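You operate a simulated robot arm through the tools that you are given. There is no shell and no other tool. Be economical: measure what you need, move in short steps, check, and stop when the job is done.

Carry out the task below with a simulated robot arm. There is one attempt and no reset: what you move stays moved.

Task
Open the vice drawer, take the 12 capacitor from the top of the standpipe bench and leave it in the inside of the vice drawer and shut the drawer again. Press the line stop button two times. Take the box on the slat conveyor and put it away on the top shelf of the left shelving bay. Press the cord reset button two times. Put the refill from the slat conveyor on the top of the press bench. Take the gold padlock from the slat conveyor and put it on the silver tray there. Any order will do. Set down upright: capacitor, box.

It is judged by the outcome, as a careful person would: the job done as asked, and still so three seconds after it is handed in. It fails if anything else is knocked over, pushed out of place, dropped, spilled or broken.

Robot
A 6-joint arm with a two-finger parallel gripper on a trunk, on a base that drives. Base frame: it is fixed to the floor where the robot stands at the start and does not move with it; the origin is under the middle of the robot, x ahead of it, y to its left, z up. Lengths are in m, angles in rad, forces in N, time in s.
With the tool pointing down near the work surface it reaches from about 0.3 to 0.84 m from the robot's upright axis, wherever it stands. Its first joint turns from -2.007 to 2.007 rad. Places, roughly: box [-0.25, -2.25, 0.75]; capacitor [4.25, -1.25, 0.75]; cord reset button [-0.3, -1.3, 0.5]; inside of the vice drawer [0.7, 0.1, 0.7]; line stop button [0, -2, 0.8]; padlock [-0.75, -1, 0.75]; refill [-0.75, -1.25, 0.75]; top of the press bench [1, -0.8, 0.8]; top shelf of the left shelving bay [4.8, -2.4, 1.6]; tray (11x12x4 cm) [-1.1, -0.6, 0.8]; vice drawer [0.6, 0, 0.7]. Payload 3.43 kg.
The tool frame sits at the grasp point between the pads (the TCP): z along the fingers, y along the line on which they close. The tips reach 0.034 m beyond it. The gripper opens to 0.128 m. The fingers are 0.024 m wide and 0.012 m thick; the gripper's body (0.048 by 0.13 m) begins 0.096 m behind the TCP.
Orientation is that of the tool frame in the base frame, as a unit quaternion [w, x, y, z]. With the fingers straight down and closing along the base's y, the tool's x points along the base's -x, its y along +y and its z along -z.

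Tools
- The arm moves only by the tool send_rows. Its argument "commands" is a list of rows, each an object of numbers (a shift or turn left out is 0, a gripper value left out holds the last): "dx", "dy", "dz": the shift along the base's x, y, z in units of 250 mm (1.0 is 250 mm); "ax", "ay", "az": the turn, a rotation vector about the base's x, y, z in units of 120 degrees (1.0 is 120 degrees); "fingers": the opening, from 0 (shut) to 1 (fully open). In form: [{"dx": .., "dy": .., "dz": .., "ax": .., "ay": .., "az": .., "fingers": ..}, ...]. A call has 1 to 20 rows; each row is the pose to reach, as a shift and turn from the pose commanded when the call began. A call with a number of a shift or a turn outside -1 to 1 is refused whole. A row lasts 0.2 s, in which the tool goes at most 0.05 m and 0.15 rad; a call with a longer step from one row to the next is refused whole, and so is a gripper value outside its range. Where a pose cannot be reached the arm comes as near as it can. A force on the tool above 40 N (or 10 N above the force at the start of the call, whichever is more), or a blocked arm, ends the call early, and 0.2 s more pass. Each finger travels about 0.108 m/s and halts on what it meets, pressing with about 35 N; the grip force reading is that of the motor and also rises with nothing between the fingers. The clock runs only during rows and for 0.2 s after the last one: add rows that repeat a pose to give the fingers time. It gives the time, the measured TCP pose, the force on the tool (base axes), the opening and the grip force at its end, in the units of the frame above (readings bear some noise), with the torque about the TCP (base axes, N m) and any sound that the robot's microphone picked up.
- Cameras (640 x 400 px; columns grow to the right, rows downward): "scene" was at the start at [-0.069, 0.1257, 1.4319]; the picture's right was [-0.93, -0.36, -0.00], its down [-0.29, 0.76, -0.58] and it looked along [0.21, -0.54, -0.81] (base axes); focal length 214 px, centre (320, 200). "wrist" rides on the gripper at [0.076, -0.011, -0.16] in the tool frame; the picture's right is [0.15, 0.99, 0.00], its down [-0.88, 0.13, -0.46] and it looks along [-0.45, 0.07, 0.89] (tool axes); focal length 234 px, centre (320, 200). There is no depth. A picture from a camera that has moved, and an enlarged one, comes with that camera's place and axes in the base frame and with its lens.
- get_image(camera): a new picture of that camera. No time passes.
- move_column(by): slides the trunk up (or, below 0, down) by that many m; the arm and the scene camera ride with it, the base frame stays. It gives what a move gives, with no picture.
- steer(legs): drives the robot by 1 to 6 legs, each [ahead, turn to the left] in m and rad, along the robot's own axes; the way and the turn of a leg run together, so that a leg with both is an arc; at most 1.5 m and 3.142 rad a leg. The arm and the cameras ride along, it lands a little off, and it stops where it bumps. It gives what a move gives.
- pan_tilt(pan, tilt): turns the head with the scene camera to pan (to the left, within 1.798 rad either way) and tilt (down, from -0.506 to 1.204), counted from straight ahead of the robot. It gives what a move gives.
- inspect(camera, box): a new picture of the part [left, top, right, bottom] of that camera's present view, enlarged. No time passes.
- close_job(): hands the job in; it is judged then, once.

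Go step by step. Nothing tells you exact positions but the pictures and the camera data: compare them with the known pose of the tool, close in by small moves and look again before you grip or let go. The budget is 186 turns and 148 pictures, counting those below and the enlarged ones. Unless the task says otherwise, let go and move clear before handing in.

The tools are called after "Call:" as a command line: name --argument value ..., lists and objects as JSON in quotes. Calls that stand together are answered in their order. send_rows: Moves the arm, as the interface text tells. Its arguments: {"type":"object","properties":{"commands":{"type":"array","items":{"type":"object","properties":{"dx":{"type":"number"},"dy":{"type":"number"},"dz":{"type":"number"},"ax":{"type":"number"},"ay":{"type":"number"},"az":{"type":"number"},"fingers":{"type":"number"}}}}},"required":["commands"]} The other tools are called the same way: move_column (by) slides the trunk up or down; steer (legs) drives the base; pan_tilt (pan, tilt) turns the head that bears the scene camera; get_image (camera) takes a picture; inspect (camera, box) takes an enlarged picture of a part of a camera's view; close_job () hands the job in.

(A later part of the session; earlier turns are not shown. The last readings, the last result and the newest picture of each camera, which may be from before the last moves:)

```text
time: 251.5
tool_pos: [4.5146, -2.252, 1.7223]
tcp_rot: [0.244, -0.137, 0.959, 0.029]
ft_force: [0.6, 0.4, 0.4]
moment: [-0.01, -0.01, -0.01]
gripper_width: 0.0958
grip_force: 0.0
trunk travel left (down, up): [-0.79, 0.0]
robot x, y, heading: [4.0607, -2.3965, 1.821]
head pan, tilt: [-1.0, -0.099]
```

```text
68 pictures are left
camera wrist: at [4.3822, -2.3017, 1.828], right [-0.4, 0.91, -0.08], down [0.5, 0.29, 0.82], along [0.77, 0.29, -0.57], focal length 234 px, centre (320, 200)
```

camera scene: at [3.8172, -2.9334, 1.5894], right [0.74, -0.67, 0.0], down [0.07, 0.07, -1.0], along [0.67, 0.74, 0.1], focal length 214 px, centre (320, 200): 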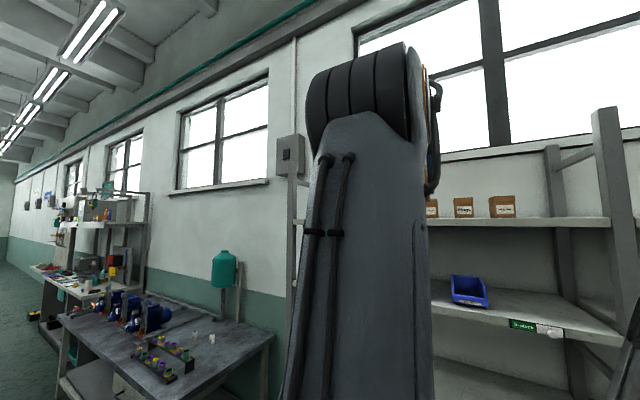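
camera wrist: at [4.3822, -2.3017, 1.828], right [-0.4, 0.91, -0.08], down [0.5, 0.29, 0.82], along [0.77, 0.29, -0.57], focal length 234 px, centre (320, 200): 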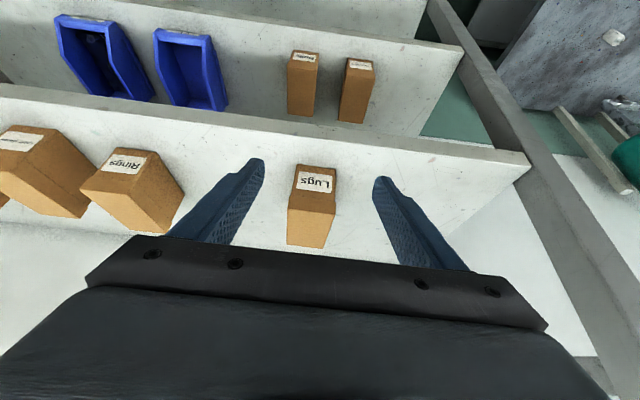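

Box stands on the top shelf. I drive out and toward the standpipe bench.

Call:
steer --legs '[[0.35, 0.72], [0.35, -0.7]]'

Call:
pan_tilt --pan -0.5 --tilt 0.6

Call:
get_image --camera "scene"

Call:
get_image --camera "wrist"

```text
time: 255.7
tool_pos: [4.12, -1.6837, 1.7226]
tcp_rot: [0.244, -0.148, 0.958, 0.032]
ft_force: [-1.3, 0.3, -0.4]
moment: [0.0, -0.01, -0.01]
gripper_width: 0.0957
grip_force: 0.0
trunk travel left (down, up): [-0.79, 0.0]
robot x, y, heading: [3.6713, -1.8363, 1.84]
head pan, tilt: [-1.0, -0.099]
```

```text
time: 256.8
tool_pos: [4.119, -1.6836, 1.7219]
tcp_rot: [0.244, -0.147, 0.958, 0.031]
ft_force: [0.8, 0.3, 0.2]
moment: [0.01, 0.0, 0.0]
gripper_width: 0.0961
grip_force: 0.0
trunk travel left (down, up): [-0.79, 0.0]
robot x, y, heading: [3.6627, -1.8382, 1.838]
head pan, tilt: [-0.499, 0.6]
```

```text
67 pictures are left
camera scene: at [3.532, -1.9147, 1.5255], right [0.97, -0.23, 0.0], down [-0.13, -0.55, -0.83], along [0.19, 0.8, -0.56], focal length 214 px, centre (320, 200)
```

scene: 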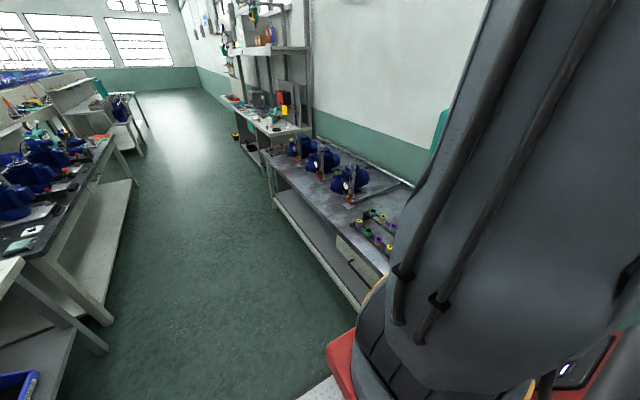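

```text
66 pictures are left
camera wrist: at [3.9878, -1.737, 1.828], right [-0.42, 0.9, -0.08], down [0.49, 0.3, 0.82], along [0.76, 0.3, -0.57], focal length 234 px, centre (320, 200)
```

wrist: 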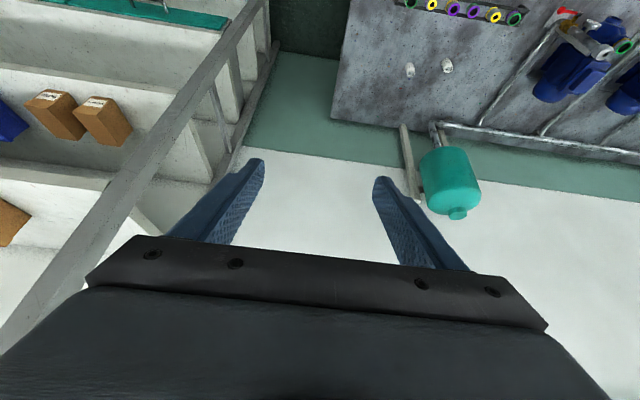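

Call:
inspect --camera "wrist" --box '[370, 0, 530, 100]'

```text
4.00 times, centred on (450, 50) of wrist
camera zoom: at [3.9878, -1.737, 1.828], right [-0.42, 0.9, -0.08], down [0.49, 0.3, 0.82], along [0.76, 0.3, -0.57], focal length 937 px, centre (-200, 800)
```

zoom: 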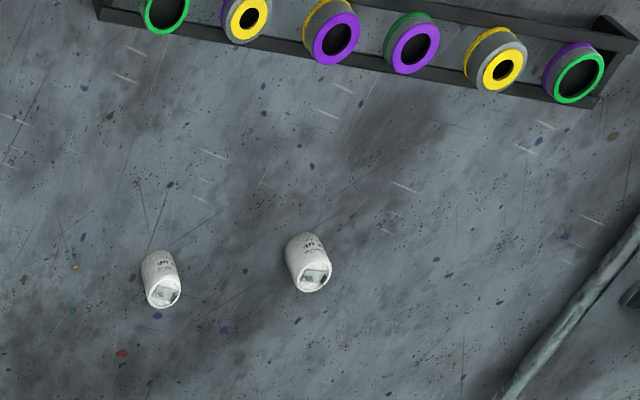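

Two white capacitors stand on the bench; I need to read their numbers. I level and lower the tool, then drive alongside.

Call:
send_rows --commands '[{"dz": -0.16, "ax": -0.016, "ay": 0.057}, {"dz": -0.33, "ax": -0.033, "ay": 0.115}, {"dz": -0.5, "ax": -0.049, "ay": 0.172}, {"dz": -0.67, "ax": -0.0657, "ay": 0.2295}, {"dz": -0.85, "ax": -0.0657, "ay": 0.2295}, {"dz": -1.0, "ax": -0.0657, "ay": 0.2295}]'

Call:
send_rows --commands '[{"dz": -0.18}, {"dz": -0.36}, {"dz": -0.54}, {"dz": -0.72}, {"dz": -0.9}, {"dz": -1.0}]'

Call:
send_rows --commands '[{"dz": -0.16}, {"dz": -0.32}]'

Call:
steer --legs '[[0.35, 0]]'

Call:
get_image --camera "wrist"

```text
time: 258.2
tool_pos: [4.1191, -1.6836, 1.4718]
tcp_rot: [-0.003, -0.153, 0.988, 0.001]
ft_force: [0.4, 0.3, -1.1]
moment: [-0.01, 0.0, 0.02]
gripper_width: 0.096
grip_force: 0.1
trunk travel left (down, up): [-0.79, 0.0]
robot x, y, heading: [3.6655, -1.841, 1.841]
head pan, tilt: [-0.499, 0.6]
```

```text
time: 259.6
tool_pos: [4.1198, -1.6857, 1.2223]
tcp_rot: [-0.002, -0.152, 0.988, 0.001]
ft_force: [-0.5, 0.7, -0.4]
moment: [0.0, 0.0, 0.0]
gripper_width: 0.096
grip_force: 0.0
trunk travel left (down, up): [-0.79, 0.0]
robot x, y, heading: [3.6709, -1.8384, 1.839]
head pan, tilt: [-0.499, 0.6]
```

```text
time: 260.2
tool_pos: [4.1185, -1.6848, 1.142]
tcp_rot: [-0.001, -0.152, 0.988, 0.001]
ft_force: [0.3, 0.5, -0.4]
moment: [0.0, -0.04, -0.01]
gripper_width: 0.0961
grip_force: 0.2
trunk travel left (down, up): [-0.79, 0.0]
robot x, y, heading: [3.6692, -1.837, 1.84]
head pan, tilt: [-0.499, 0.6]
```

```text
time: 262.4
tool_pos: [4.0263, -1.3527, 1.1424]
tcp_rot: [-0.002, -0.154, 0.988, 0.001]
ft_force: [0.6, 0.4, -0.2]
moment: [0.01, -0.01, 0.01]
gripper_width: 0.0959
grip_force: 0.0
trunk travel left (down, up): [-0.79, 0.0]
robot x, y, heading: [3.5776, -1.508, 1.841]
head pan, tilt: [-0.499, 0.6]
```

```text
64 pictures are left
camera wrist: at [3.9609, -1.3867, 1.3037], right [-0.44, 0.9, 0.0], down [0.8, 0.39, 0.45], along [0.41, 0.2, -0.89], focal length 234 px, centre (320, 200)
```

wrist: 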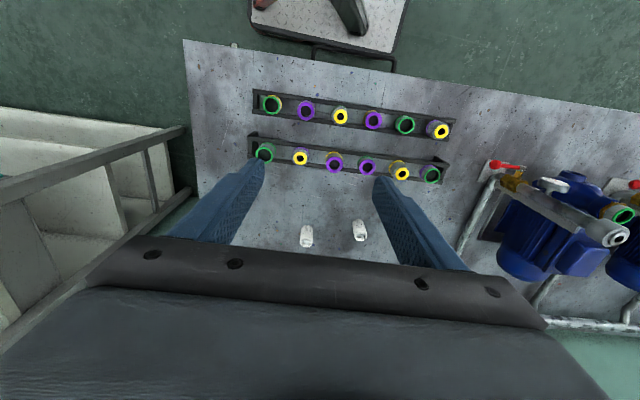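

Call:
inspect --camera "wrist" --box '[290, 215, 386, 275]'

```text
6.67 times, centred on (338, 245) of wrist
camera zoom: at [3.9609, -1.3867, 1.3037], right [-0.44, 0.9, 0.0], down [0.8, 0.39, 0.45], along [0.41, 0.2, -0.89], focal length 1561 px, centre (200, -100)
```

zoom: 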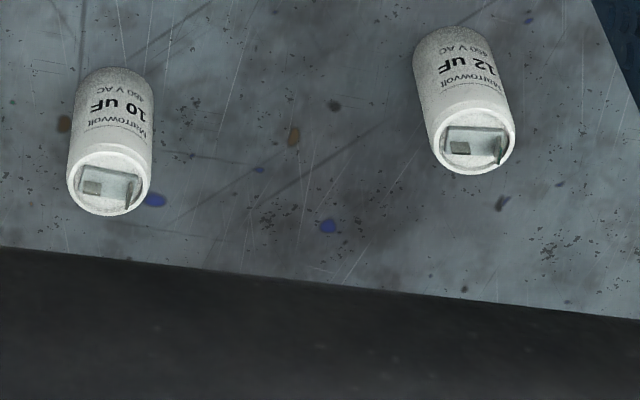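

The right one reads 12 uF (the left is 10 uF); it's near (4.214, -1.157). I move above it.

Call:
send_rows --commands '[{"dx": 0.1, "dy": 0.11, "dz": -0.05, "fingers": 0.6}, {"dx": 0.21, "dy": 0.22, "dz": -0.12}, {"dx": 0.32, "dy": 0.335, "dz": -0.2}, {"dx": 0.43, "dy": 0.45, "dz": -0.28}, {"dx": 0.54, "dy": 0.565, "dz": -0.36}, {"dx": 0.65, "dy": 0.68, "dz": -0.44}, {"dx": 0.75, "dy": 0.783, "dz": -0.52}]'

Call:
get_image --camera "wrist"

```text
time: 264.0
tool_pos: [4.2149, -1.1562, 1.0126]
tcp_rot: [-0.002, -0.153, 0.988, 0.002]
ft_force: [-0.6, -1.4, 0.8]
moment: [0.02, -0.02, 0.0]
gripper_width: 0.0766
grip_force: 0.1
trunk travel left (down, up): [-0.79, 0.0]
robot x, y, heading: [3.5726, -1.4996, 1.839]
head pan, tilt: [-0.499, 0.6]
```

```text
62 pictures are left
camera wrist: at [4.1481, -1.191, 1.174], right [-0.44, 0.9, 0.0], down [0.8, 0.39, 0.45], along [0.41, 0.2, -0.89], focal length 234 px, centre (320, 200)
```

wrist: 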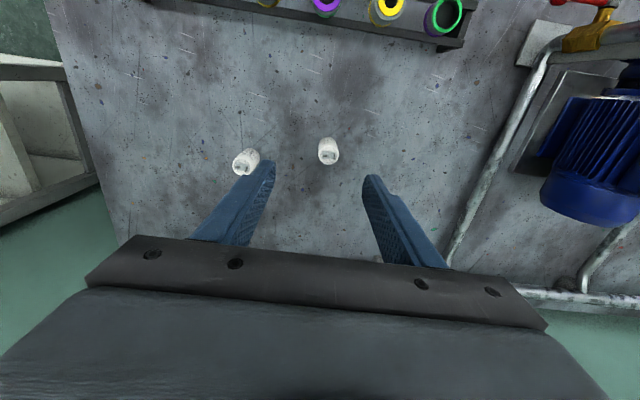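

Call:
send_rows --commands '[{"dx": 0.03, "dy": 0.036, "dz": -0.15}, {"dx": 0.056, "dy": 0.072, "dz": -0.3}, {"dx": 0.056, "dy": 0.072, "dz": -0.45}]'

Call:
get_image --camera "wrist"

```text
time: 264.8
tool_pos: [4.2292, -1.1385, 0.899]
tcp_rot: [-0.001, -0.153, 0.988, 0.001]
ft_force: [0.0, 0.4, -0.1]
moment: [0.03, -0.01, 0.01]
gripper_width: 0.0769
grip_force: 0.0
trunk travel left (down, up): [-0.79, 0.0]
robot x, y, heading: [3.579, -1.505, 1.842]
head pan, tilt: [-0.499, 0.6]
```

```text
61 pictures are left
camera wrist: at [4.163, -1.1733, 1.0609], right [-0.44, 0.9, 0.0], down [0.8, 0.39, 0.45], along [0.41, 0.2, -0.89], focal length 234 px, centre (320, 200)
```

wrist: 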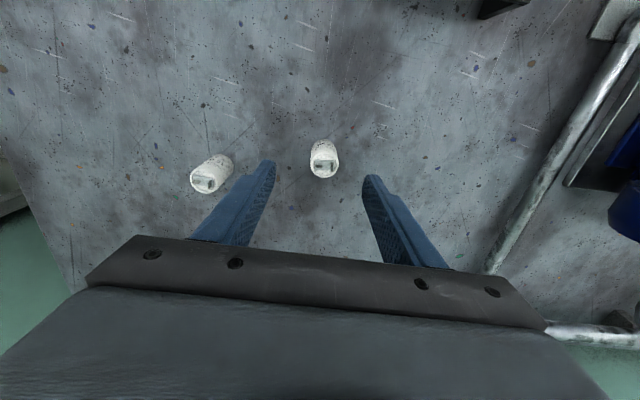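

Call:
send_rows --commands '[{"dx": 0.026, "dy": 0.016, "dz": -0.1}, {"dx": 0.026, "dy": 0.016, "dz": -0.22}]'

Call:
get_image --camera "wrist"

```text
time: 265.4
tool_pos: [4.2367, -1.1351, 0.845]
tcp_rot: [-0.002, -0.153, 0.988, 0.002]
ft_force: [0.3, 0.2, -0.3]
moment: [0.0, 0.0, 0.04]
gripper_width: 0.0767
grip_force: 0.0
trunk travel left (down, up): [-0.79, 0.0]
robot x, y, heading: [3.5762, -1.5061, 1.84]
head pan, tilt: [-0.499, 0.6]
```

```text
60 pictures are left
camera wrist: at [4.1699, -1.1689, 1.0063], right [-0.44, 0.9, 0.0], down [0.8, 0.39, 0.45], along [0.41, 0.2, -0.89], focal length 234 px, centre (320, 200)
```

wrist: 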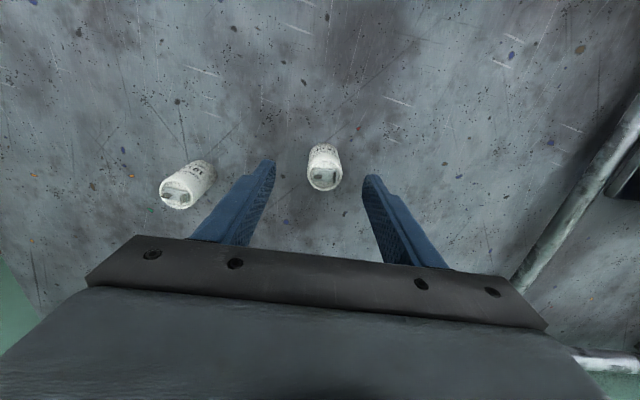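

Call:
send_rows --commands '[{"dx": -0.008, "dy": 0.016, "dz": -0.1}, {"dx": -0.008, "dy": 0.016, "dz": -0.19}, {"dx": -0.008, "dy": 0.016, "dz": -0.19, "fingers": 0.1}, {"dx": -0.008, "dy": 0.016, "dz": -0.19, "fingers": 0.1}, {"dx": -0.008, "dy": 0.016, "dz": -0.19, "fingers": 0.1}, {"dx": -0.008, "dy": 0.016, "dz": -0.19, "fingers": 0.1}]'

Call:
get_image --camera "wrist"

```text
time: 266.8
tool_pos: [4.2351, -1.1318, 0.798]
tcp_rot: [-0.002, -0.152, 0.988, 0.001]
ft_force: [-0.8, 0.4, 0.4]
moment: [0.01, 0.0, -0.04]
gripper_width: 0.0323
grip_force: 34.6
trunk travel left (down, up): [-0.79, 0.0]
robot x, y, heading: [3.5748, -1.5038, 1.84]
head pan, tilt: [-0.499, 0.6]
```

```text
59 pictures are left
camera wrist: at [4.1675, -1.1655, 0.959], right [-0.44, 0.9, 0.0], down [0.8, 0.39, 0.45], along [0.41, 0.2, -0.89], focal length 234 px, centre (320, 200)
```

wrist: 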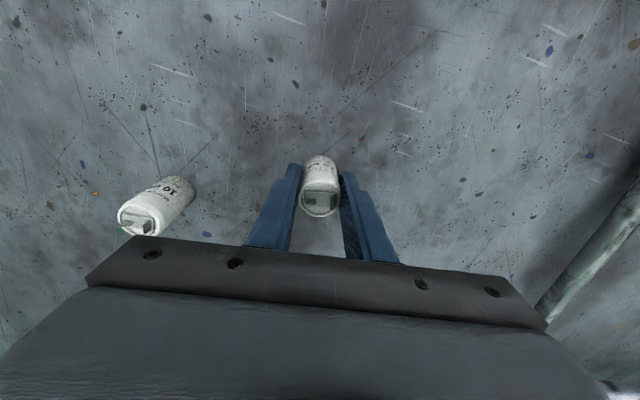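

Gripped the 12 uF capacitor. Lift vertically and retract.

Call:
send_rows --commands '[{"dz": 0.18}, {"dz": 0.36}, {"dz": 0.54}, {"dz": 0.72}, {"dz": 0.88}, {"dz": 1.0}]'

Call:
send_rows --commands '[{"dx": -0.15, "dy": -0.085, "dz": 0.05}, {"dx": -0.32, "dy": -0.18, "dz": 0.1}, {"dx": -0.49, "dy": -0.277, "dz": 0.15}, {"dx": -0.66, "dy": -0.373, "dz": 0.2}, {"dx": -0.83, "dy": -0.469, "dz": 0.25}, {"dx": -1.0, "dy": -0.565, "dz": 0.3}]'

Call:
pan_tilt --pan 0.3 --tilt 0.4

Call:
get_image --camera "scene"

```text
time: 268.2
tool_pos: [4.2335, -1.1306, 1.0483]
tcp_rot: [-0.002, -0.153, 0.988, 0.0]
ft_force: [-0.4, 0.7, -0.4]
moment: [0.01, 0.05, 0.0]
gripper_width: 0.0325
grip_force: 34.4
trunk travel left (down, up): [-0.79, 0.0]
robot x, y, heading: [3.5785, -1.5048, 1.84]
head pan, tilt: [-0.499, 0.6]
```

```text
refused: row 2 steps farther than a row can; nothing moved
```

```text
time: 269.3
tool_pos: [4.2343, -1.1311, 1.047]
tcp_rot: [-0.002, -0.152, 0.988, 0.001]
ft_force: [0.5, 0.1, -0.2]
moment: [0.01, -0.04, 0.03]
gripper_width: 0.0322
grip_force: 34.9
trunk travel left (down, up): [-0.79, 0.0]
robot x, y, heading: [3.576, -1.5058, 1.842]
head pan, tilt: [0.3, 0.4]
```

```text
58 pictures are left
camera scene: at [3.3704, -1.5911, 1.5437], right [0.84, 0.54, 0.0], down [0.21, -0.33, -0.92], along [-0.5, 0.78, -0.39], focal length 214 px, centre (320, 200)
```

scene: 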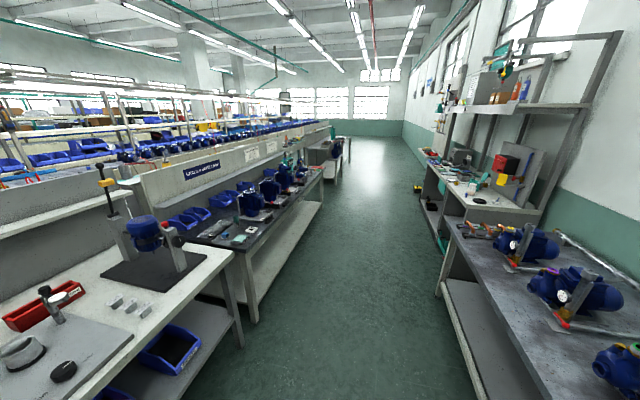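

I retract the arm with smaller steps, then retrace the route in reverse.

Call:
send_rows --commands '[{"dx": -0.14, "dy": -0.08, "dz": 0.05}, {"dx": -0.28, "dy": -0.16, "dz": 0.1}, {"dx": -0.42, "dy": -0.24, "dz": 0.15}, {"dx": -0.56, "dy": -0.32, "dz": 0.2}, {"dx": -0.7, "dy": -0.4, "dz": 0.25}, {"dx": -0.84, "dy": -0.48, "dz": 0.3}, {"dx": -0.98, "dy": -0.56, "dz": 0.3}]'

```text
time: 270.9
tool_pos: [3.9895, -1.2697, 1.1221]
tcp_rot: [-0.002, -0.153, 0.988, 0.001]
ft_force: [0.7, -0.5, -0.3]
moment: [-0.03, 0.0, 0.0]
gripper_width: 0.0324
grip_force: 34.7
trunk travel left (down, up): [-0.79, 0.0]
robot x, y, heading: [3.5764, -1.5076, 1.844]
head pan, tilt: [0.3, 0.4]
```

Call:
steer --legs '[[-1.1, 0], [-1.08, 0], [0, -0.67], [-1.25, 0], [-1.21, 0], [0, -0.89]]'

```text
time: 297.3
tool_pos: [3.4784, -6.2728, 1.1241]
tcp_rot: [0.0, 0.583, 0.812, 0.003]
ft_force: [-0.1, 0.6, -0.2]
moment: [0.01, -0.02, 0.0]
gripper_width: 0.0319
grip_force: 35.0
trunk travel left (down, up): [-0.79, 0.0]
robot x, y, heading: [3.238, -5.8631, 0.29]
head pan, tilt: [0.3, 0.4]
```

Call:
steer --legs '[[-1.5, 0], [-0.08, 0], [0, 1.565], [1.5, 0], [1.0, 0]]'

Call:
pan_tilt --pan 0 --tilt 0.5

Call:
get_image --camera "scene"

```text
time: 321.0
tool_pos: [1.4358, -3.6622, 1.1237]
tcp_rot: [-0.002, -0.161, 0.987, 0.001]
ft_force: [0.8, -0.4, -0.1]
moment: [-0.03, -0.03, 0.0]
gripper_width: 0.0323
grip_force: 34.9
trunk travel left (down, up): [-0.79, 0.0]
robot x, y, heading: [1.0242, -3.9018, 1.856]
head pan, tilt: [0.3, 0.4]
```

```text
time: 321.8
tool_pos: [1.4358, -3.6613, 1.1233]
tcp_rot: [-0.001, -0.161, 0.987, 0.001]
ft_force: [0.2, 0.8, -0.9]
moment: [0.03, -0.03, -0.04]
gripper_width: 0.0322
grip_force: 34.7
trunk travel left (down, up): [-0.79, 0.0]
robot x, y, heading: [1.028, -3.9028, 1.854]
head pan, tilt: [0.0, 0.499]
```

```text
57 pictures are left
camera scene: at [0.8478, -3.9827, 1.5346], right [0.96, 0.28, 0.0], down [0.14, -0.46, -0.88], along [-0.25, 0.84, -0.48], focal length 214 px, centre (320, 200)
```

scene: 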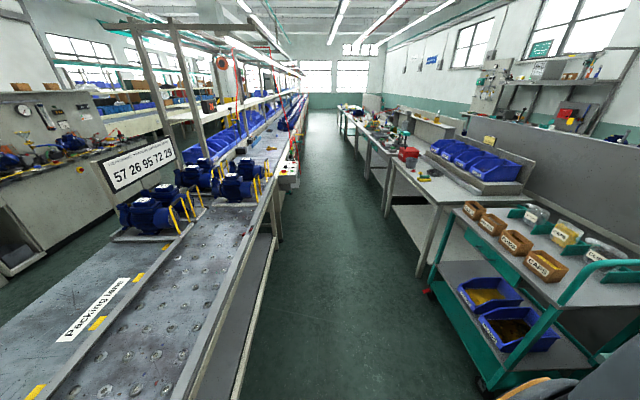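

Aisle clear. I'll drive to about d=0.7, from where the press bench spot and the vice drawer are both reachable on my right.

Call:
steer --legs '[[1.5, 0], [1.5, 0], [0.31, 0]]'

Call:
pan_tilt --pan -0.6 --tilt 0.9

Call:
get_image --camera "scene"

Call:
get_image --camera "wrist"

```text
time: 338.0
tool_pos: [0.4397, -0.4834, 1.1232]
tcp_rot: [-0.001, -0.171, 0.985, 0.001]
ft_force: [0.2, -0.7, -0.1]
moment: [0.0, 0.02, -0.01]
gripper_width: 0.0322
grip_force: 35.1
trunk travel left (down, up): [-0.79, 0.0]
robot x, y, heading: [0.0369, -0.7356, 1.876]
head pan, tilt: [0.0, 0.499]
```

```text
time: 339.0
tool_pos: [0.44, -0.4848, 1.1237]
tcp_rot: [-0.002, -0.171, 0.985, 0.002]
ft_force: [-0.1, -0.4, -0.8]
moment: [0.01, -0.01, 0.02]
gripper_width: 0.0321
grip_force: 35.2
trunk travel left (down, up): [-0.79, 0.0]
robot x, y, heading: [0.0368, -0.7359, 1.881]
head pan, tilt: [-0.6, 0.901]
```

```text
56 pictures are left
camera scene: at [-0.0919, -0.831, 1.5007], right [0.96, -0.29, 0.0], down [-0.23, -0.75, -0.62], along [0.18, 0.6, -0.78], focal length 214 px, centre (320, 200)
```

scene: 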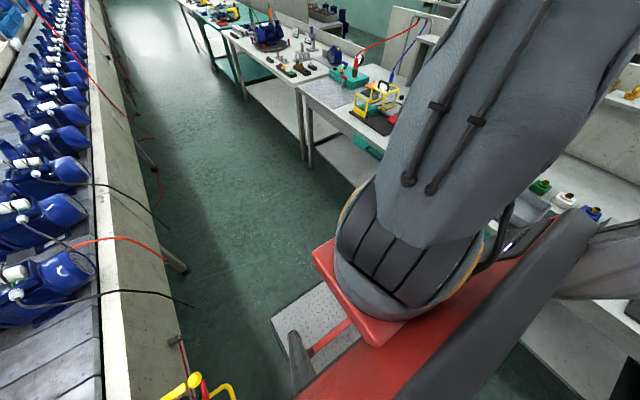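

```text
55 pictures are left
camera wrist: at [0.3743, -0.52, 1.2842], right [-0.47, 0.88, 0.0], down [0.79, 0.42, 0.45], along [0.4, 0.22, -0.89], focal length 234 px, centre (320, 200)
```

wrist: 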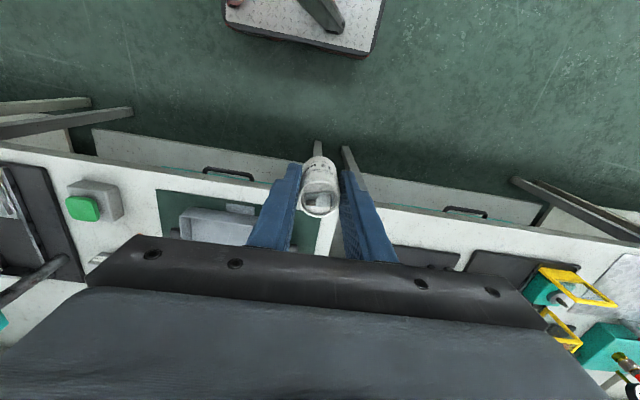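

The vice drawer handle shows at about (0.47, 0.01). I'll first set the capacitor temporarily on the near end of the press bench; moving above that spot to look.

Call:
send_rows --commands '[{"dx": 0.15, "dy": 0.06, "dz": -0.03}, {"dx": 0.3, "dy": 0.12, "dz": -0.08}, {"dx": 0.45, "dy": 0.18, "dz": -0.15}, {"dx": 0.6, "dy": 0.24, "dz": -0.22}, {"dx": 0.75, "dy": 0.3, "dz": -0.3}, {"dx": 0.85, "dy": 0.34, "dz": -0.4}]'

Call:
get_image --camera "wrist"

```text
time: 340.4
tool_pos: [0.6525, -0.3977, 1.0238]
tcp_rot: [-0.002, -0.172, 0.985, 0.001]
ft_force: [0.1, -0.1, -0.5]
moment: [0.04, -0.03, 0.0]
gripper_width: 0.0322
grip_force: 34.8
trunk travel left (down, up): [-0.79, 0.0]
robot x, y, heading: [0.0363, -0.7352, 1.871]
head pan, tilt: [-0.6, 0.901]
```

```text
54 pictures are left
camera wrist: at [0.5867, -0.4348, 1.1842], right [-0.47, 0.88, 0.0], down [0.79, 0.42, 0.45], along [0.4, 0.22, -0.89], focal length 234 px, centre (320, 200)
```

wrist: 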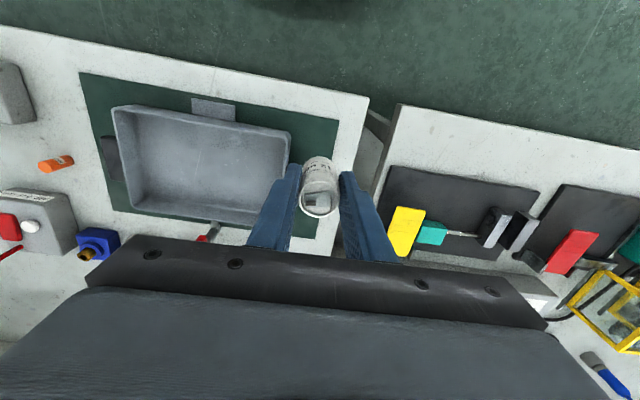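

The spot below is a free strip of mat beside the tray. I shift a few mm and lower.

Call:
send_rows --commands '[{"dx": -0.012, "dy": 0.022, "dz": -0.15}, {"dx": -0.012, "dy": 0.022, "dz": -0.3}, {"dx": -0.012, "dy": 0.022, "dz": -0.45}, {"dx": -0.012, "dy": 0.022, "dz": -0.6}]'

Call:
get_image --camera "wrist"

```text
time: 341.4
tool_pos: [0.6483, -0.3937, 0.8736]
tcp_rot: [-0.001, -0.171, 0.985, 0.001]
ft_force: [0.0, -0.6, -0.7]
moment: [0.03, -0.01, -0.02]
gripper_width: 0.0322
grip_force: 35.0
trunk travel left (down, up): [-0.79, 0.0]
robot x, y, heading: [0.0355, -0.7333, 1.882]
head pan, tilt: [-0.6, 0.901]
```

```text
53 pictures are left
camera wrist: at [0.5841, -0.4296, 1.0342], right [-0.47, 0.88, 0.0], down [0.79, 0.42, 0.45], along [0.4, 0.22, -0.89], focal length 234 px, centre (320, 200)
```

wrist: 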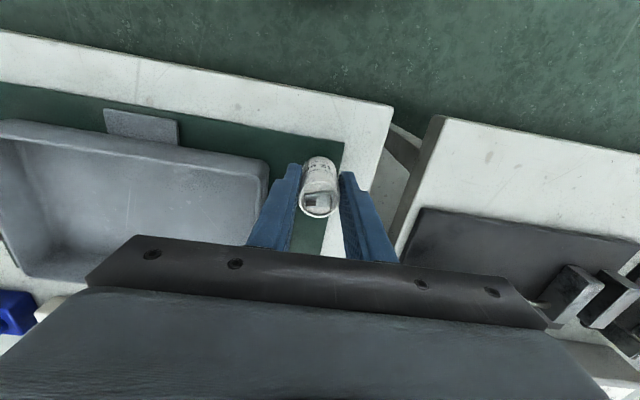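

Call:
send_rows --commands '[{"dz": -0.02}, {"dz": -0.04}, {"dz": -0.06}]'

Call:
send_rows --commands '[{"dz": -0.008}, {"dz": -0.016}]'

Call:
send_rows --commands '[{"dz": -0.008}, {"dz": -0.016}]'

```text
time: 342.2
tool_pos: [0.6502, -0.3925, 0.8618]
tcp_rot: [0.001, -0.171, 0.985, 0.002]
ft_force: [-7.4, -4.4, 34.4]
moment: [-0.15, -0.02, -0.02]
gripper_width: 0.0324
grip_force: 34.7
trunk travel left (down, up): [-0.79, 0.0]
robot x, y, heading: [0.0381, -0.7306, 1.879]
head pan, tilt: [-0.6, 0.901]
```

```text
time: 342.9
tool_pos: [0.6502, -0.3919, 0.8579]
tcp_rot: [0.0, -0.171, 0.985, 0.002]
ft_force: [-10.2, -6.7, 21.2]
moment: [-0.2, 0.28, 0.04]
gripper_width: 0.0325
grip_force: 35.0
trunk travel left (down, up): [-0.79, 0.0]
robot x, y, heading: [0.0332, -0.7375, 1.877]
head pan, tilt: [-0.6, 0.901]
stopped in row 2: the force on the tool passed its limit at 47 N (the readings are from after the stop); the commanded pose is now the measured one
```

```text
time: 343.4
tool_pos: [0.6505, -0.3906, 0.8572]
tcp_rot: [0.001, -0.171, 0.985, 0.001]
ft_force: [-8.9, -6.3, 19.1]
moment: [-0.12, 0.29, 0.0]
gripper_width: 0.0324
grip_force: 35.0
trunk travel left (down, up): [-0.79, 0.0]
robot x, y, heading: [0.0372, -0.7376, 1.875]
head pan, tilt: [-0.6, 0.901]
stopped in row 2: the force on the tool passed its limit at 43 N (the readings are from after the stop); the commanded pose is now the measured one
```

Contact. Relieve, open slightly, lift away and check.

Call:
send_rows --commands '[{"dz": 0.012}, {"dz": 0.012, "fingers": 0.36}, {"dz": 0.012, "fingers": 0.36}]'

Call:
send_rows --commands '[{"dz": 0.1}, {"dz": 0.25}, {"dz": 0.4}, {"dz": 0.55}, {"dz": 0.7}]'

Call:
get_image --camera "wrist"

```text
time: 344.2
tool_pos: [0.6521, -0.3913, 0.8586]
tcp_rot: [0.001, -0.171, 0.985, 0.002]
ft_force: [0.1, 0.3, 0.0]
moment: [0.02, -0.01, 0.01]
gripper_width: 0.0461
grip_force: 0.2
trunk travel left (down, up): [-0.79, 0.0]
robot x, y, heading: [0.0321, -0.7367, 1.881]
head pan, tilt: [-0.6, 0.901]
```

```text
time: 345.4
tool_pos: [0.6521, -0.3909, 1.0342]
tcp_rot: [0.0, -0.171, 0.985, 0.002]
ft_force: [0.2, -0.2, -1.1]
moment: [-0.02, -0.01, 0.01]
gripper_width: 0.046
grip_force: 0.2
trunk travel left (down, up): [-0.79, 0.0]
robot x, y, heading: [0.0379, -0.7343, 1.877]
head pan, tilt: [-0.6, 0.901]
```

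```text
52 pictures are left
camera wrist: at [0.5865, -0.4274, 1.1951], right [-0.47, 0.88, 0.0], down [0.79, 0.42, 0.46], along [0.4, 0.22, -0.89], focal length 234 px, centre (320, 200)
```

wrist: 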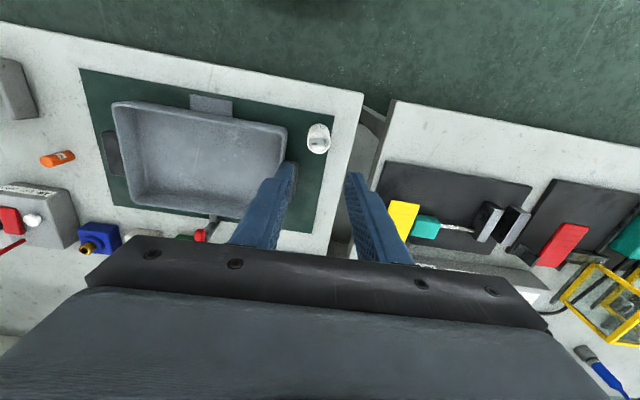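

Capacitor stands safely. Now for the drawer: raise, turn the wrist and move above the handle.

Call:
send_rows --commands '[{"dz": 0.16, "az": 0.05}, {"dz": 0.3, "az": 0.1, "dy": 0.05}, {"dz": 0.42, "az": 0.15, "dx": -0.05, "dy": 0.18}, {"dz": 0.46, "az": 0.2, "dx": -0.13, "dy": 0.34}, {"dz": 0.46, "az": 0.25, "dx": -0.21, "dy": 0.5}, {"dz": 0.46, "az": 0.3, "dx": -0.29, "dy": 0.66}, {"dz": 0.46, "az": 0.36, "dx": -0.37, "dy": 0.8, "fingers": 0.5}]'

Call:
send_rows --commands '[{"az": 0.06, "dx": -0.08, "dy": 0.16}, {"az": 0.12, "dx": -0.16, "dy": 0.32}, {"az": 0.18, "dx": -0.24, "dy": 0.48}, {"az": 0.24, "dx": -0.32, "dy": 0.64}, {"az": 0.3, "dx": -0.37, "dy": 0.8}, {"az": 0.36, "dx": -0.37, "dy": 0.8}]'

Call:
get_image --camera "wrist"

```text
time: 347.0
tool_pos: [0.5591, -0.1903, 1.1481]
tcp_rot: [-0.001, -0.522, 0.853, 0.002]
ft_force: [-0.2, 0.3, 0.4]
moment: [0.0, -0.02, 0.03]
gripper_width: 0.0642
grip_force: 0.1
trunk travel left (down, up): [-0.79, 0.0]
robot x, y, heading: [0.0329, -0.7351, 1.88]
head pan, tilt: [-0.6, 0.901]
```

```text
time: 348.4
tool_pos: [0.4538, -0.0134, 1.1445]
tcp_rot: [0.001, 0.8, -0.601, -0.001]
ft_force: [-0.7, -0.5, 0.6]
moment: [0.0, -0.02, 0.0]
gripper_width: 0.0639
grip_force: 0.0
out of reach, approached as far as the arm can: row 5, 6
trunk travel left (down, up): [-0.79, 0.0]
robot x, y, heading: [0.0358, -0.7365, 1.881]
head pan, tilt: [-0.6, 0.901]
```

```text
51 pictures are left
camera wrist: at [0.4874, -0.0847, 1.3058], right [-0.91, -0.42, 0.0], down [-0.37, 0.81, 0.46], along [-0.19, 0.41, -0.89], focal length 234 px, centre (320, 200)
```

wrist: 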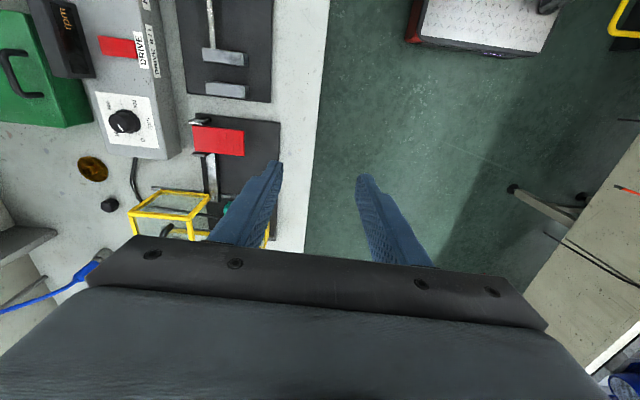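

Now tilt the tool to horizontal, pointing at the bench.

Call:
send_rows --commands '[{"ax": 0.019, "ay": -0.0655}, {"ax": 0.0379, "ay": -0.131}, {"ax": 0.0569, "ay": -0.1964}, {"ax": 0.0758, "ay": -0.2619}, {"ax": 0.0948, "ay": -0.3274}, {"ax": 0.1137, "ay": -0.3929}, {"ax": 0.1327, "ay": -0.4584}, {"ax": 0.1516, "ay": -0.5239}, {"ax": 0.1706, "ay": -0.5893}, {"ax": 0.1895, "ay": -0.6548}, {"ax": 0.2085, "ay": -0.7203}]'

Call:
get_image --camera "wrist"

```text
time: 350.8
tool_pos: [0.4937, 0.1373, 1.1333]
tcp_rot: [-0.521, 0.605, -0.456, 0.393]
ft_force: [0.2, 0.2, 0.4]
moment: [-0.02, 0.0, 0.0]
gripper_width: 0.0638
grip_force: 0.1
out of reach, approached as far as the arm can: row 1, 2, 3, 4, 5, 6, 7, 8, 9, 10, 11
trunk travel left (down, up): [-0.79, 0.0]
robot x, y, heading: [0.037, -0.7369, 1.881]
head pan, tilt: [-0.6, 0.901]
```

```text
50 pictures are left
camera wrist: at [0.366, 0.0216, 1.1683], right [-0.1, -0.18, -0.98], down [-0.69, 0.72, -0.06], along [0.71, 0.67, -0.2], focal length 234 px, centre (320, 200)
```

wrist: 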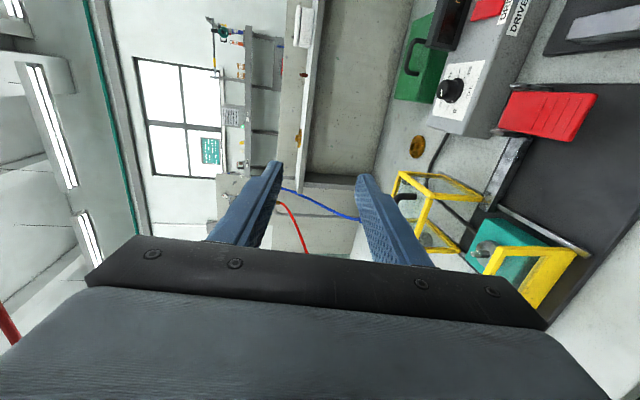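

Nearly horizontal. I finish the tilt while retracting to in front of the bench edge.

Call:
send_rows --commands '[{"dx": -0.12, "dy": -0.11}, {"dx": -0.25, "dy": -0.24}, {"dx": -0.38, "dy": -0.37}, {"dx": -0.5, "dy": -0.49}, {"dx": -0.6, "dy": -0.58, "ax": 0.01, "ay": -0.034}, {"dx": -0.69, "dy": -0.676, "ax": 0.0197, "ay": -0.068}]'

Call:
get_image --camera "wrist"

```text
time: 352.2
tool_pos: [0.3782, 0.1541, 1.1081]
tcp_rot: [-0.55, 0.577, -0.437, 0.416]
ft_force: [-0.6, -0.2, 0.4]
moment: [0.03, -0.03, -0.02]
gripper_width: 0.0641
grip_force: 0.0
out of reach, approached as far as the arm can: row 1, 2, 3, 4, 5, 6
trunk travel left (down, up): [-0.79, 0.0]
robot x, y, heading: [0.0392, -0.7343, 1.877]
head pan, tilt: [-0.6, 0.901]
```

```text
49 pictures are left
camera wrist: at [0.2472, 0.0367, 1.1278], right [-0.01, -0.15, -0.99], down [-0.68, 0.72, -0.11], along [0.73, 0.68, -0.11], focal length 234 px, centre (320, 200)
```

wrist: 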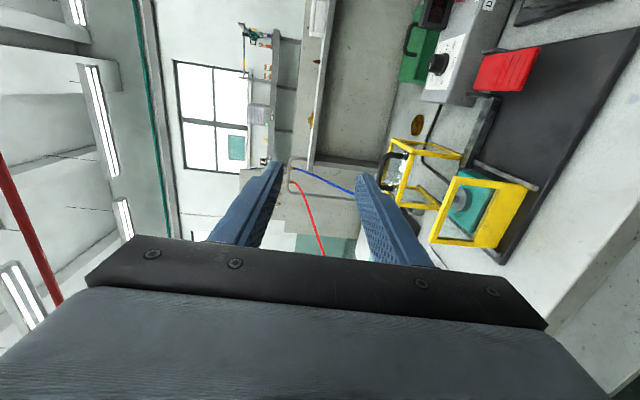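

The arm can't hold this direction so far off to the front; I swing the tool back toward +d and then re-stand the robot closer to abeam of the drawer.

Call:
send_rows --commands '[{"dy": -0.16, "dx": 0.02}, {"dy": -0.33, "dx": 0.04}, {"dy": -0.5, "dx": 0.06}, {"dy": -0.67, "dx": 0.08}, {"dy": -0.84, "dx": 0.1}, {"dy": -1.0, "dx": 0.12}]'

```text
time: 353.6
tool_pos: [0.4158, 0.1386, 1.0768]
tcp_rot: [-0.564, 0.565, -0.426, 0.425]
ft_force: [0.3, -0.2, -0.5]
moment: [0.01, 0.04, -0.05]
gripper_width: 0.0638
grip_force: 0.1
out of reach, approached as far as the arm can: row 1, 2, 3, 4, 5, 6
trunk travel left (down, up): [-0.79, 0.0]
robot x, y, heading: [0.0376, -0.7345, 1.878]
head pan, tilt: [-0.6, 0.901]
```

It's stuck in an awkward configuration. I untilt the tool back to pointing down.

Call:
send_rows --commands '[{"ax": -0.019, "ay": 0.0655}, {"ax": -0.0379, "ay": 0.131}, {"ax": -0.0569, "ay": 0.1964}, {"ax": -0.0758, "ay": 0.2619}, {"ax": -0.0948, "ay": 0.3274}, {"ax": -0.1137, "ay": 0.3929}, {"ax": -0.1327, "ay": 0.4584}, {"ax": -0.1516, "ay": 0.5239}, {"ax": -0.1706, "ay": 0.5893}, {"ax": -0.1895, "ay": 0.6548}, {"ax": -0.2085, "ay": 0.7203}]'

Call:
get_image --camera "wrist"

```text
time: 356.0
tool_pos: [0.3741, 0.043, 1.0704]
tcp_rot: [-0.018, 0.799, -0.6, 0.014]
ft_force: [0.2, -0.6, 0.4]
moment: [0.04, 0.0, -0.02]
gripper_width: 0.064
grip_force: 0.1
out of reach, approached as far as the arm can: row 1, 2, 3, 5, 6, 7, 8, 9, 10, 11
trunk travel left (down, up): [-0.79, 0.0]
robot x, y, heading: [0.0386, -0.7363, 1.878]
head pan, tilt: [-0.6, 0.901]
```

```text
48 pictures are left
camera wrist: at [0.3999, -0.029, 1.2311], right [-0.91, -0.42, -0.05], down [-0.39, 0.8, 0.45], along [-0.15, 0.42, -0.89], focal length 234 px, centre (320, 200)
```

wrist: 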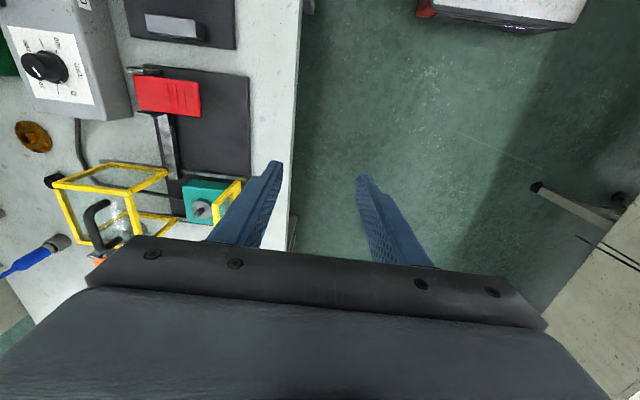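

Call:
send_rows --commands '[{"dy": -0.18, "dx": 0.03}, {"dy": -0.36, "dx": 0.06}, {"dy": -0.54, "dx": 0.1}, {"dy": -0.72, "dx": 0.14}, {"dy": -0.9, "dx": 0.18}, {"dy": -1.0, "dx": 0.2}]'

Call:
send_rows --commands '[{"dy": -0.18, "dx": 0.03}, {"dy": -0.36, "dx": 0.06}, {"dy": -0.54, "dx": 0.1}, {"dy": -0.72, "dx": 0.14}, {"dy": -0.9, "dx": 0.18}]'

Call:
steer --legs '[[0.4, 0]]'

Call:
get_image --camera "wrist"

```text
time: 357.4
tool_pos: [0.4242, -0.2081, 1.0688]
tcp_rot: [-0.02, 0.798, -0.601, 0.016]
ft_force: [0.2, -0.2, -0.5]
moment: [0.02, -0.01, 0.0]
gripper_width: 0.0641
grip_force: 0.0
trunk travel left (down, up): [-0.79, 0.0]
robot x, y, heading: [0.0381, -0.7381, 1.876]
head pan, tilt: [-0.6, 0.901]
```

```text
time: 358.6
tool_pos: [0.4681, -0.4337, 1.0689]
tcp_rot: [-0.02, 0.798, -0.602, 0.016]
ft_force: [-0.5, 0.1, 0.7]
moment: [-0.02, 0.01, 0.01]
gripper_width: 0.064
grip_force: 0.0
trunk travel left (down, up): [-0.79, 0.0]
robot x, y, heading: [0.0367, -0.7322, 1.875]
head pan, tilt: [-0.6, 0.901]
```

```text
time: 361.1
tool_pos: [0.3434, -0.0489, 1.0697]
tcp_rot: [-0.019, 0.8, -0.599, 0.015]
ft_force: [-0.4, -0.7, 0.7]
moment: [0.0, 0.0, -0.02]
gripper_width: 0.0641
grip_force: 0.1
trunk travel left (down, up): [-0.79, 0.0]
robot x, y, heading: [-0.0866, -0.3548, 1.883]
head pan, tilt: [-0.6, 0.901]
```

```text
47 pictures are left
camera wrist: at [0.3693, -0.121, 1.2309], right [-0.91, -0.42, -0.05], down [-0.4, 0.8, 0.45], along [-0.15, 0.42, -0.89], focal length 234 px, centre (320, 200)
```

wrist: 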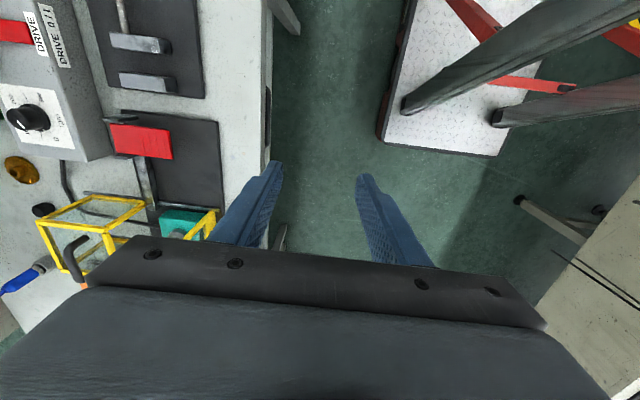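

I see the handle as a dark strip just under the bench edge. Now, radially aligned, I extend over the bench and tilt the tool there.

Call:
send_rows --commands '[{"dx": 0.17, "dy": -0.02, "dz": 0.08}, {"dx": 0.36, "dy": -0.05, "dz": 0.12}, {"dx": 0.55, "dy": -0.08, "dz": 0.16}, {"dx": 0.74, "dy": -0.1, "dz": 0.2}, {"dx": 0.92, "dy": -0.13, "dz": 0.2}, {"dx": 1.0, "dy": -0.14, "dz": 0.2}]'

Call:
send_rows --commands '[{"dx": 0.16, "dy": -0.02}, {"dx": 0.34, "dy": -0.05}, {"dx": 0.52, "dy": -0.07}, {"dx": 0.52, "dy": -0.07, "ax": 0.019, "ay": -0.0655}, {"dx": 0.52, "dy": -0.07, "ax": 0.0379, "ay": -0.131}, {"dx": 0.52, "dy": -0.07, "ax": 0.0569, "ay": -0.1964}, {"dx": 0.52, "dy": -0.07, "ax": 0.0758, "ay": -0.2619}, {"dx": 0.52, "dy": -0.07, "ax": 0.0948, "ay": -0.3274}, {"dx": 0.52, "dy": -0.07, "ax": 0.1137, "ay": -0.3929}, {"dx": 0.52, "dy": -0.07, "ax": 0.1327, "ay": -0.4584}, {"dx": 0.52, "dy": -0.07, "ax": 0.1516, "ay": -0.5239}, {"dx": 0.52, "dy": -0.07, "ax": 0.1706, "ay": -0.5893}, {"dx": 0.52, "dy": -0.07, "ax": 0.1895, "ay": -0.6548}, {"dx": 0.52, "dy": -0.07, "ax": 0.2085, "ay": -0.7203}]'

```text
time: 362.5
tool_pos: [0.5948, -0.0827, 1.1183]
tcp_rot: [-0.019, 0.801, -0.598, 0.015]
ft_force: [-0.4, 0.0, 0.3]
moment: [0.01, -0.01, 0.0]
gripper_width: 0.0641
grip_force: 0.1
trunk travel left (down, up): [-0.79, 0.0]
robot x, y, heading: [-0.0862, -0.3531, 1.888]
head pan, tilt: [-0.6, 0.901]
```

```text
time: 365.5
tool_pos: [0.7222, -0.1017, 1.118]
tcp_rot: [0.579, -0.551, 0.413, -0.438]
ft_force: [0.2, 0.6, 1.3]
moment: [0.0, 0.06, 0.01]
gripper_width: 0.0638
grip_force: 0.0
trunk travel left (down, up): [-0.79, 0.0]
robot x, y, heading: [-0.085, -0.3512, 1.885]
head pan, tilt: [-0.6, 0.901]
```

Tilt succeeded. Retract to just in front of the bench edge at the handle's position.

Call:
send_rows --commands '[{"dx": -0.17, "dy": 0.03}, {"dx": -0.35, "dy": 0.06}, {"dx": -0.53, "dy": 0.1}, {"dx": -0.71, "dy": 0.13}, {"dx": -0.89, "dy": 0.16}, {"dx": -1.0, "dy": 0.18}]'

Call:
send_rows --commands '[{"dx": -0.16, "dy": 0.03}, {"dx": -0.32, "dy": 0.066}]'

Call:
move_column --by -0.25

Call:
get_image --camera "wrist"

```text
time: 366.9
tool_pos: [0.4741, -0.0576, 1.1203]
tcp_rot: [0.577, -0.552, 0.414, -0.438]
ft_force: [-0.1, -0.3, -0.1]
moment: [0.02, -0.03, 0.02]
gripper_width: 0.0642
grip_force: 0.0
trunk travel left (down, up): [-0.79, 0.0]
robot x, y, heading: [-0.0839, -0.3536, 1.884]
head pan, tilt: [-0.6, 0.901]
```

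```text
time: 367.5
tool_pos: [0.3934, -0.0397, 1.1201]
tcp_rot: [0.577, -0.551, 0.415, -0.437]
ft_force: [0.0, 0.6, 0.7]
moment: [0.03, -0.01, 0.03]
gripper_width: 0.0638
grip_force: 0.2
trunk travel left (down, up): [-0.79, 0.0]
robot x, y, heading: [-0.0858, -0.3521, 1.884]
head pan, tilt: [-0.6, 0.901]
```

```text
time: 370.1
tool_pos: [0.3937, -0.0408, 0.87]
tcp_rot: [0.577, -0.552, 0.413, -0.438]
ft_force: [0.1, -0.1, -0.2]
moment: [0.03, 0.03, -0.03]
gripper_width: 0.064
grip_force: 0.1
trunk travel left (down, up): [-0.54, 0.25]
robot x, y, heading: [-0.0864, -0.3513, 1.882]
head pan, tilt: [-0.6, 0.901]
```

```text
46 pictures are left
camera wrist: at [0.2618, -0.1575, 0.8744], right [0.09, -0.13, -0.99], down [-0.67, 0.72, -0.16], along [0.73, 0.68, -0.02], focal length 234 px, centre (320, 200)
```

wrist: 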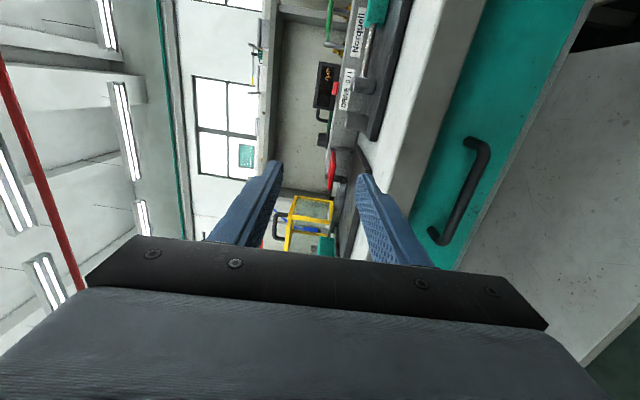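

I see the drawer's handle clearly at about z 0.727. Retract slightly and lower the trunk to handle height.

Call:
send_rows --commands '[{"dx": -0.07, "dy": -0.02}]'

Call:
move_column --by -0.142

Call:
get_image --camera "wrist"

```text
time: 370.4
tool_pos: [0.3754, -0.0458, 0.8694]
tcp_rot: [0.577, -0.552, 0.414, -0.437]
ft_force: [0.2, 1.0, -0.1]
moment: [0.02, 0.01, 0.02]
gripper_width: 0.064
grip_force: 0.0
trunk travel left (down, up): [-0.54, 0.25]
robot x, y, heading: [-0.0855, -0.3497, 1.879]
head pan, tilt: [-0.6, 0.901]
```

```text
time: 372.1
tool_pos: [0.376, -0.0459, 0.7272]
tcp_rot: [0.577, -0.551, 0.413, -0.438]
ft_force: [0.7, 0.4, 0.5]
moment: [0.01, 0.01, 0.0]
gripper_width: 0.0639
grip_force: 0.1
trunk travel left (down, up): [-0.398, 0.392]
robot x, y, heading: [-0.0833, -0.3528, 1.882]
head pan, tilt: [-0.6, 0.901]
```

```text
45 pictures are left
camera wrist: at [0.2443, -0.1625, 0.7323], right [0.09, -0.13, -0.99], down [-0.67, 0.72, -0.16], along [0.73, 0.68, -0.02], focal length 234 px, centre (320, 200)
```

wrist: 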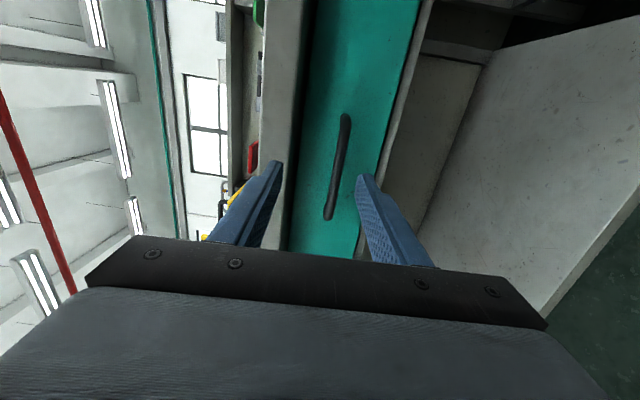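

The handle bar is at z≈0.714, between the fingers. I narrow the opening to avoid the bench edge, drop 13 mm and advance.

Call:
send_rows --commands '[{"dz": -0.05, "fingers": 0.27}, {"dz": -0.052, "fingers": 0.27}, {"dz": -0.056, "dx": 0.1, "dy": 0.029}, {"dz": -0.062, "dx": 0.2, "dy": 0.058}]'

Call:
get_image --camera "wrist"

```text
time: 373.1
tool_pos: [0.4259, -0.0311, 0.7108]
tcp_rot: [0.578, -0.552, 0.414, -0.437]
ft_force: [0.0, 0.3, 0.2]
moment: [0.0, 0.0, 0.02]
gripper_width: 0.0346
grip_force: 0.1
trunk travel left (down, up): [-0.398, 0.392]
robot x, y, heading: [-0.0858, -0.3524, 1.885]
head pan, tilt: [-0.6, 0.901]
```

```text
44 pictures are left
camera wrist: at [0.2941, -0.1478, 0.716], right [0.09, -0.13, -0.99], down [-0.67, 0.72, -0.16], along [0.73, 0.68, -0.02], focal length 234 px, centre (320, 200)
```

wrist: 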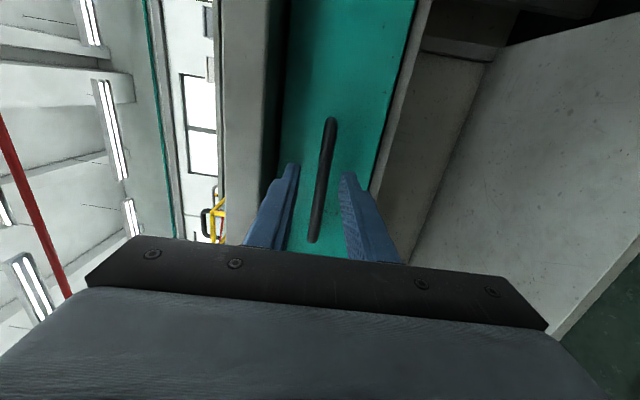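

Call:
send_rows --commands '[{"dx": 0.04, "dy": 0.0115, "dz": -0.002}, {"dx": 0.08, "dy": 0.023, "dz": -0.004}]'

Call:
get_image --camera "wrist"

```text
time: 373.7
tool_pos: [0.4456, -0.0245, 0.71]
tcp_rot: [0.577, -0.552, 0.414, -0.437]
ft_force: [0.4, 0.0, 0.0]
moment: [-0.05, -0.03, 0.02]
gripper_width: 0.0347
grip_force: 0.0
trunk travel left (down, up): [-0.398, 0.392]
robot x, y, heading: [-0.0839, -0.3525, 1.881]
head pan, tilt: [-0.6, 0.901]
```

```text
43 pictures are left
camera wrist: at [0.3141, -0.1419, 0.7154], right [0.09, -0.13, -0.99], down [-0.67, 0.72, -0.16], along [0.73, 0.68, -0.03], focal length 234 px, centre (320, 200)
```

wrist: 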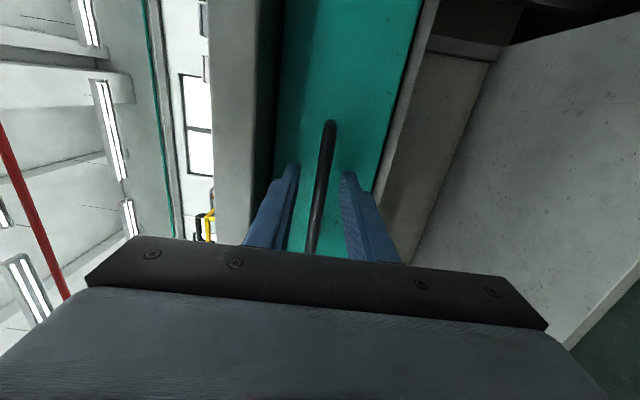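

Call:
send_rows --commands '[{"dx": 0.02, "dy": 0.006}, {"dx": 0.02, "dy": 0.006, "fingers": 0}, {"dx": 0.02, "dy": 0.006, "fingers": 0}, {"dx": 0.02, "dy": 0.006, "fingers": 0}]'

```text
time: 374.7
tool_pos: [0.4517, -0.0229, 0.7101]
tcp_rot: [0.576, -0.552, 0.414, -0.438]
ft_force: [0.0, 0.2, -12.1]
moment: [0.45, 0.39, 0.17]
gripper_width: 0.0116
grip_force: 45.5
trunk travel left (down, up): [-0.398, 0.392]
robot x, y, heading: [-0.0839, -0.3541, 1.886]
head pan, tilt: [-0.6, 0.901]
```

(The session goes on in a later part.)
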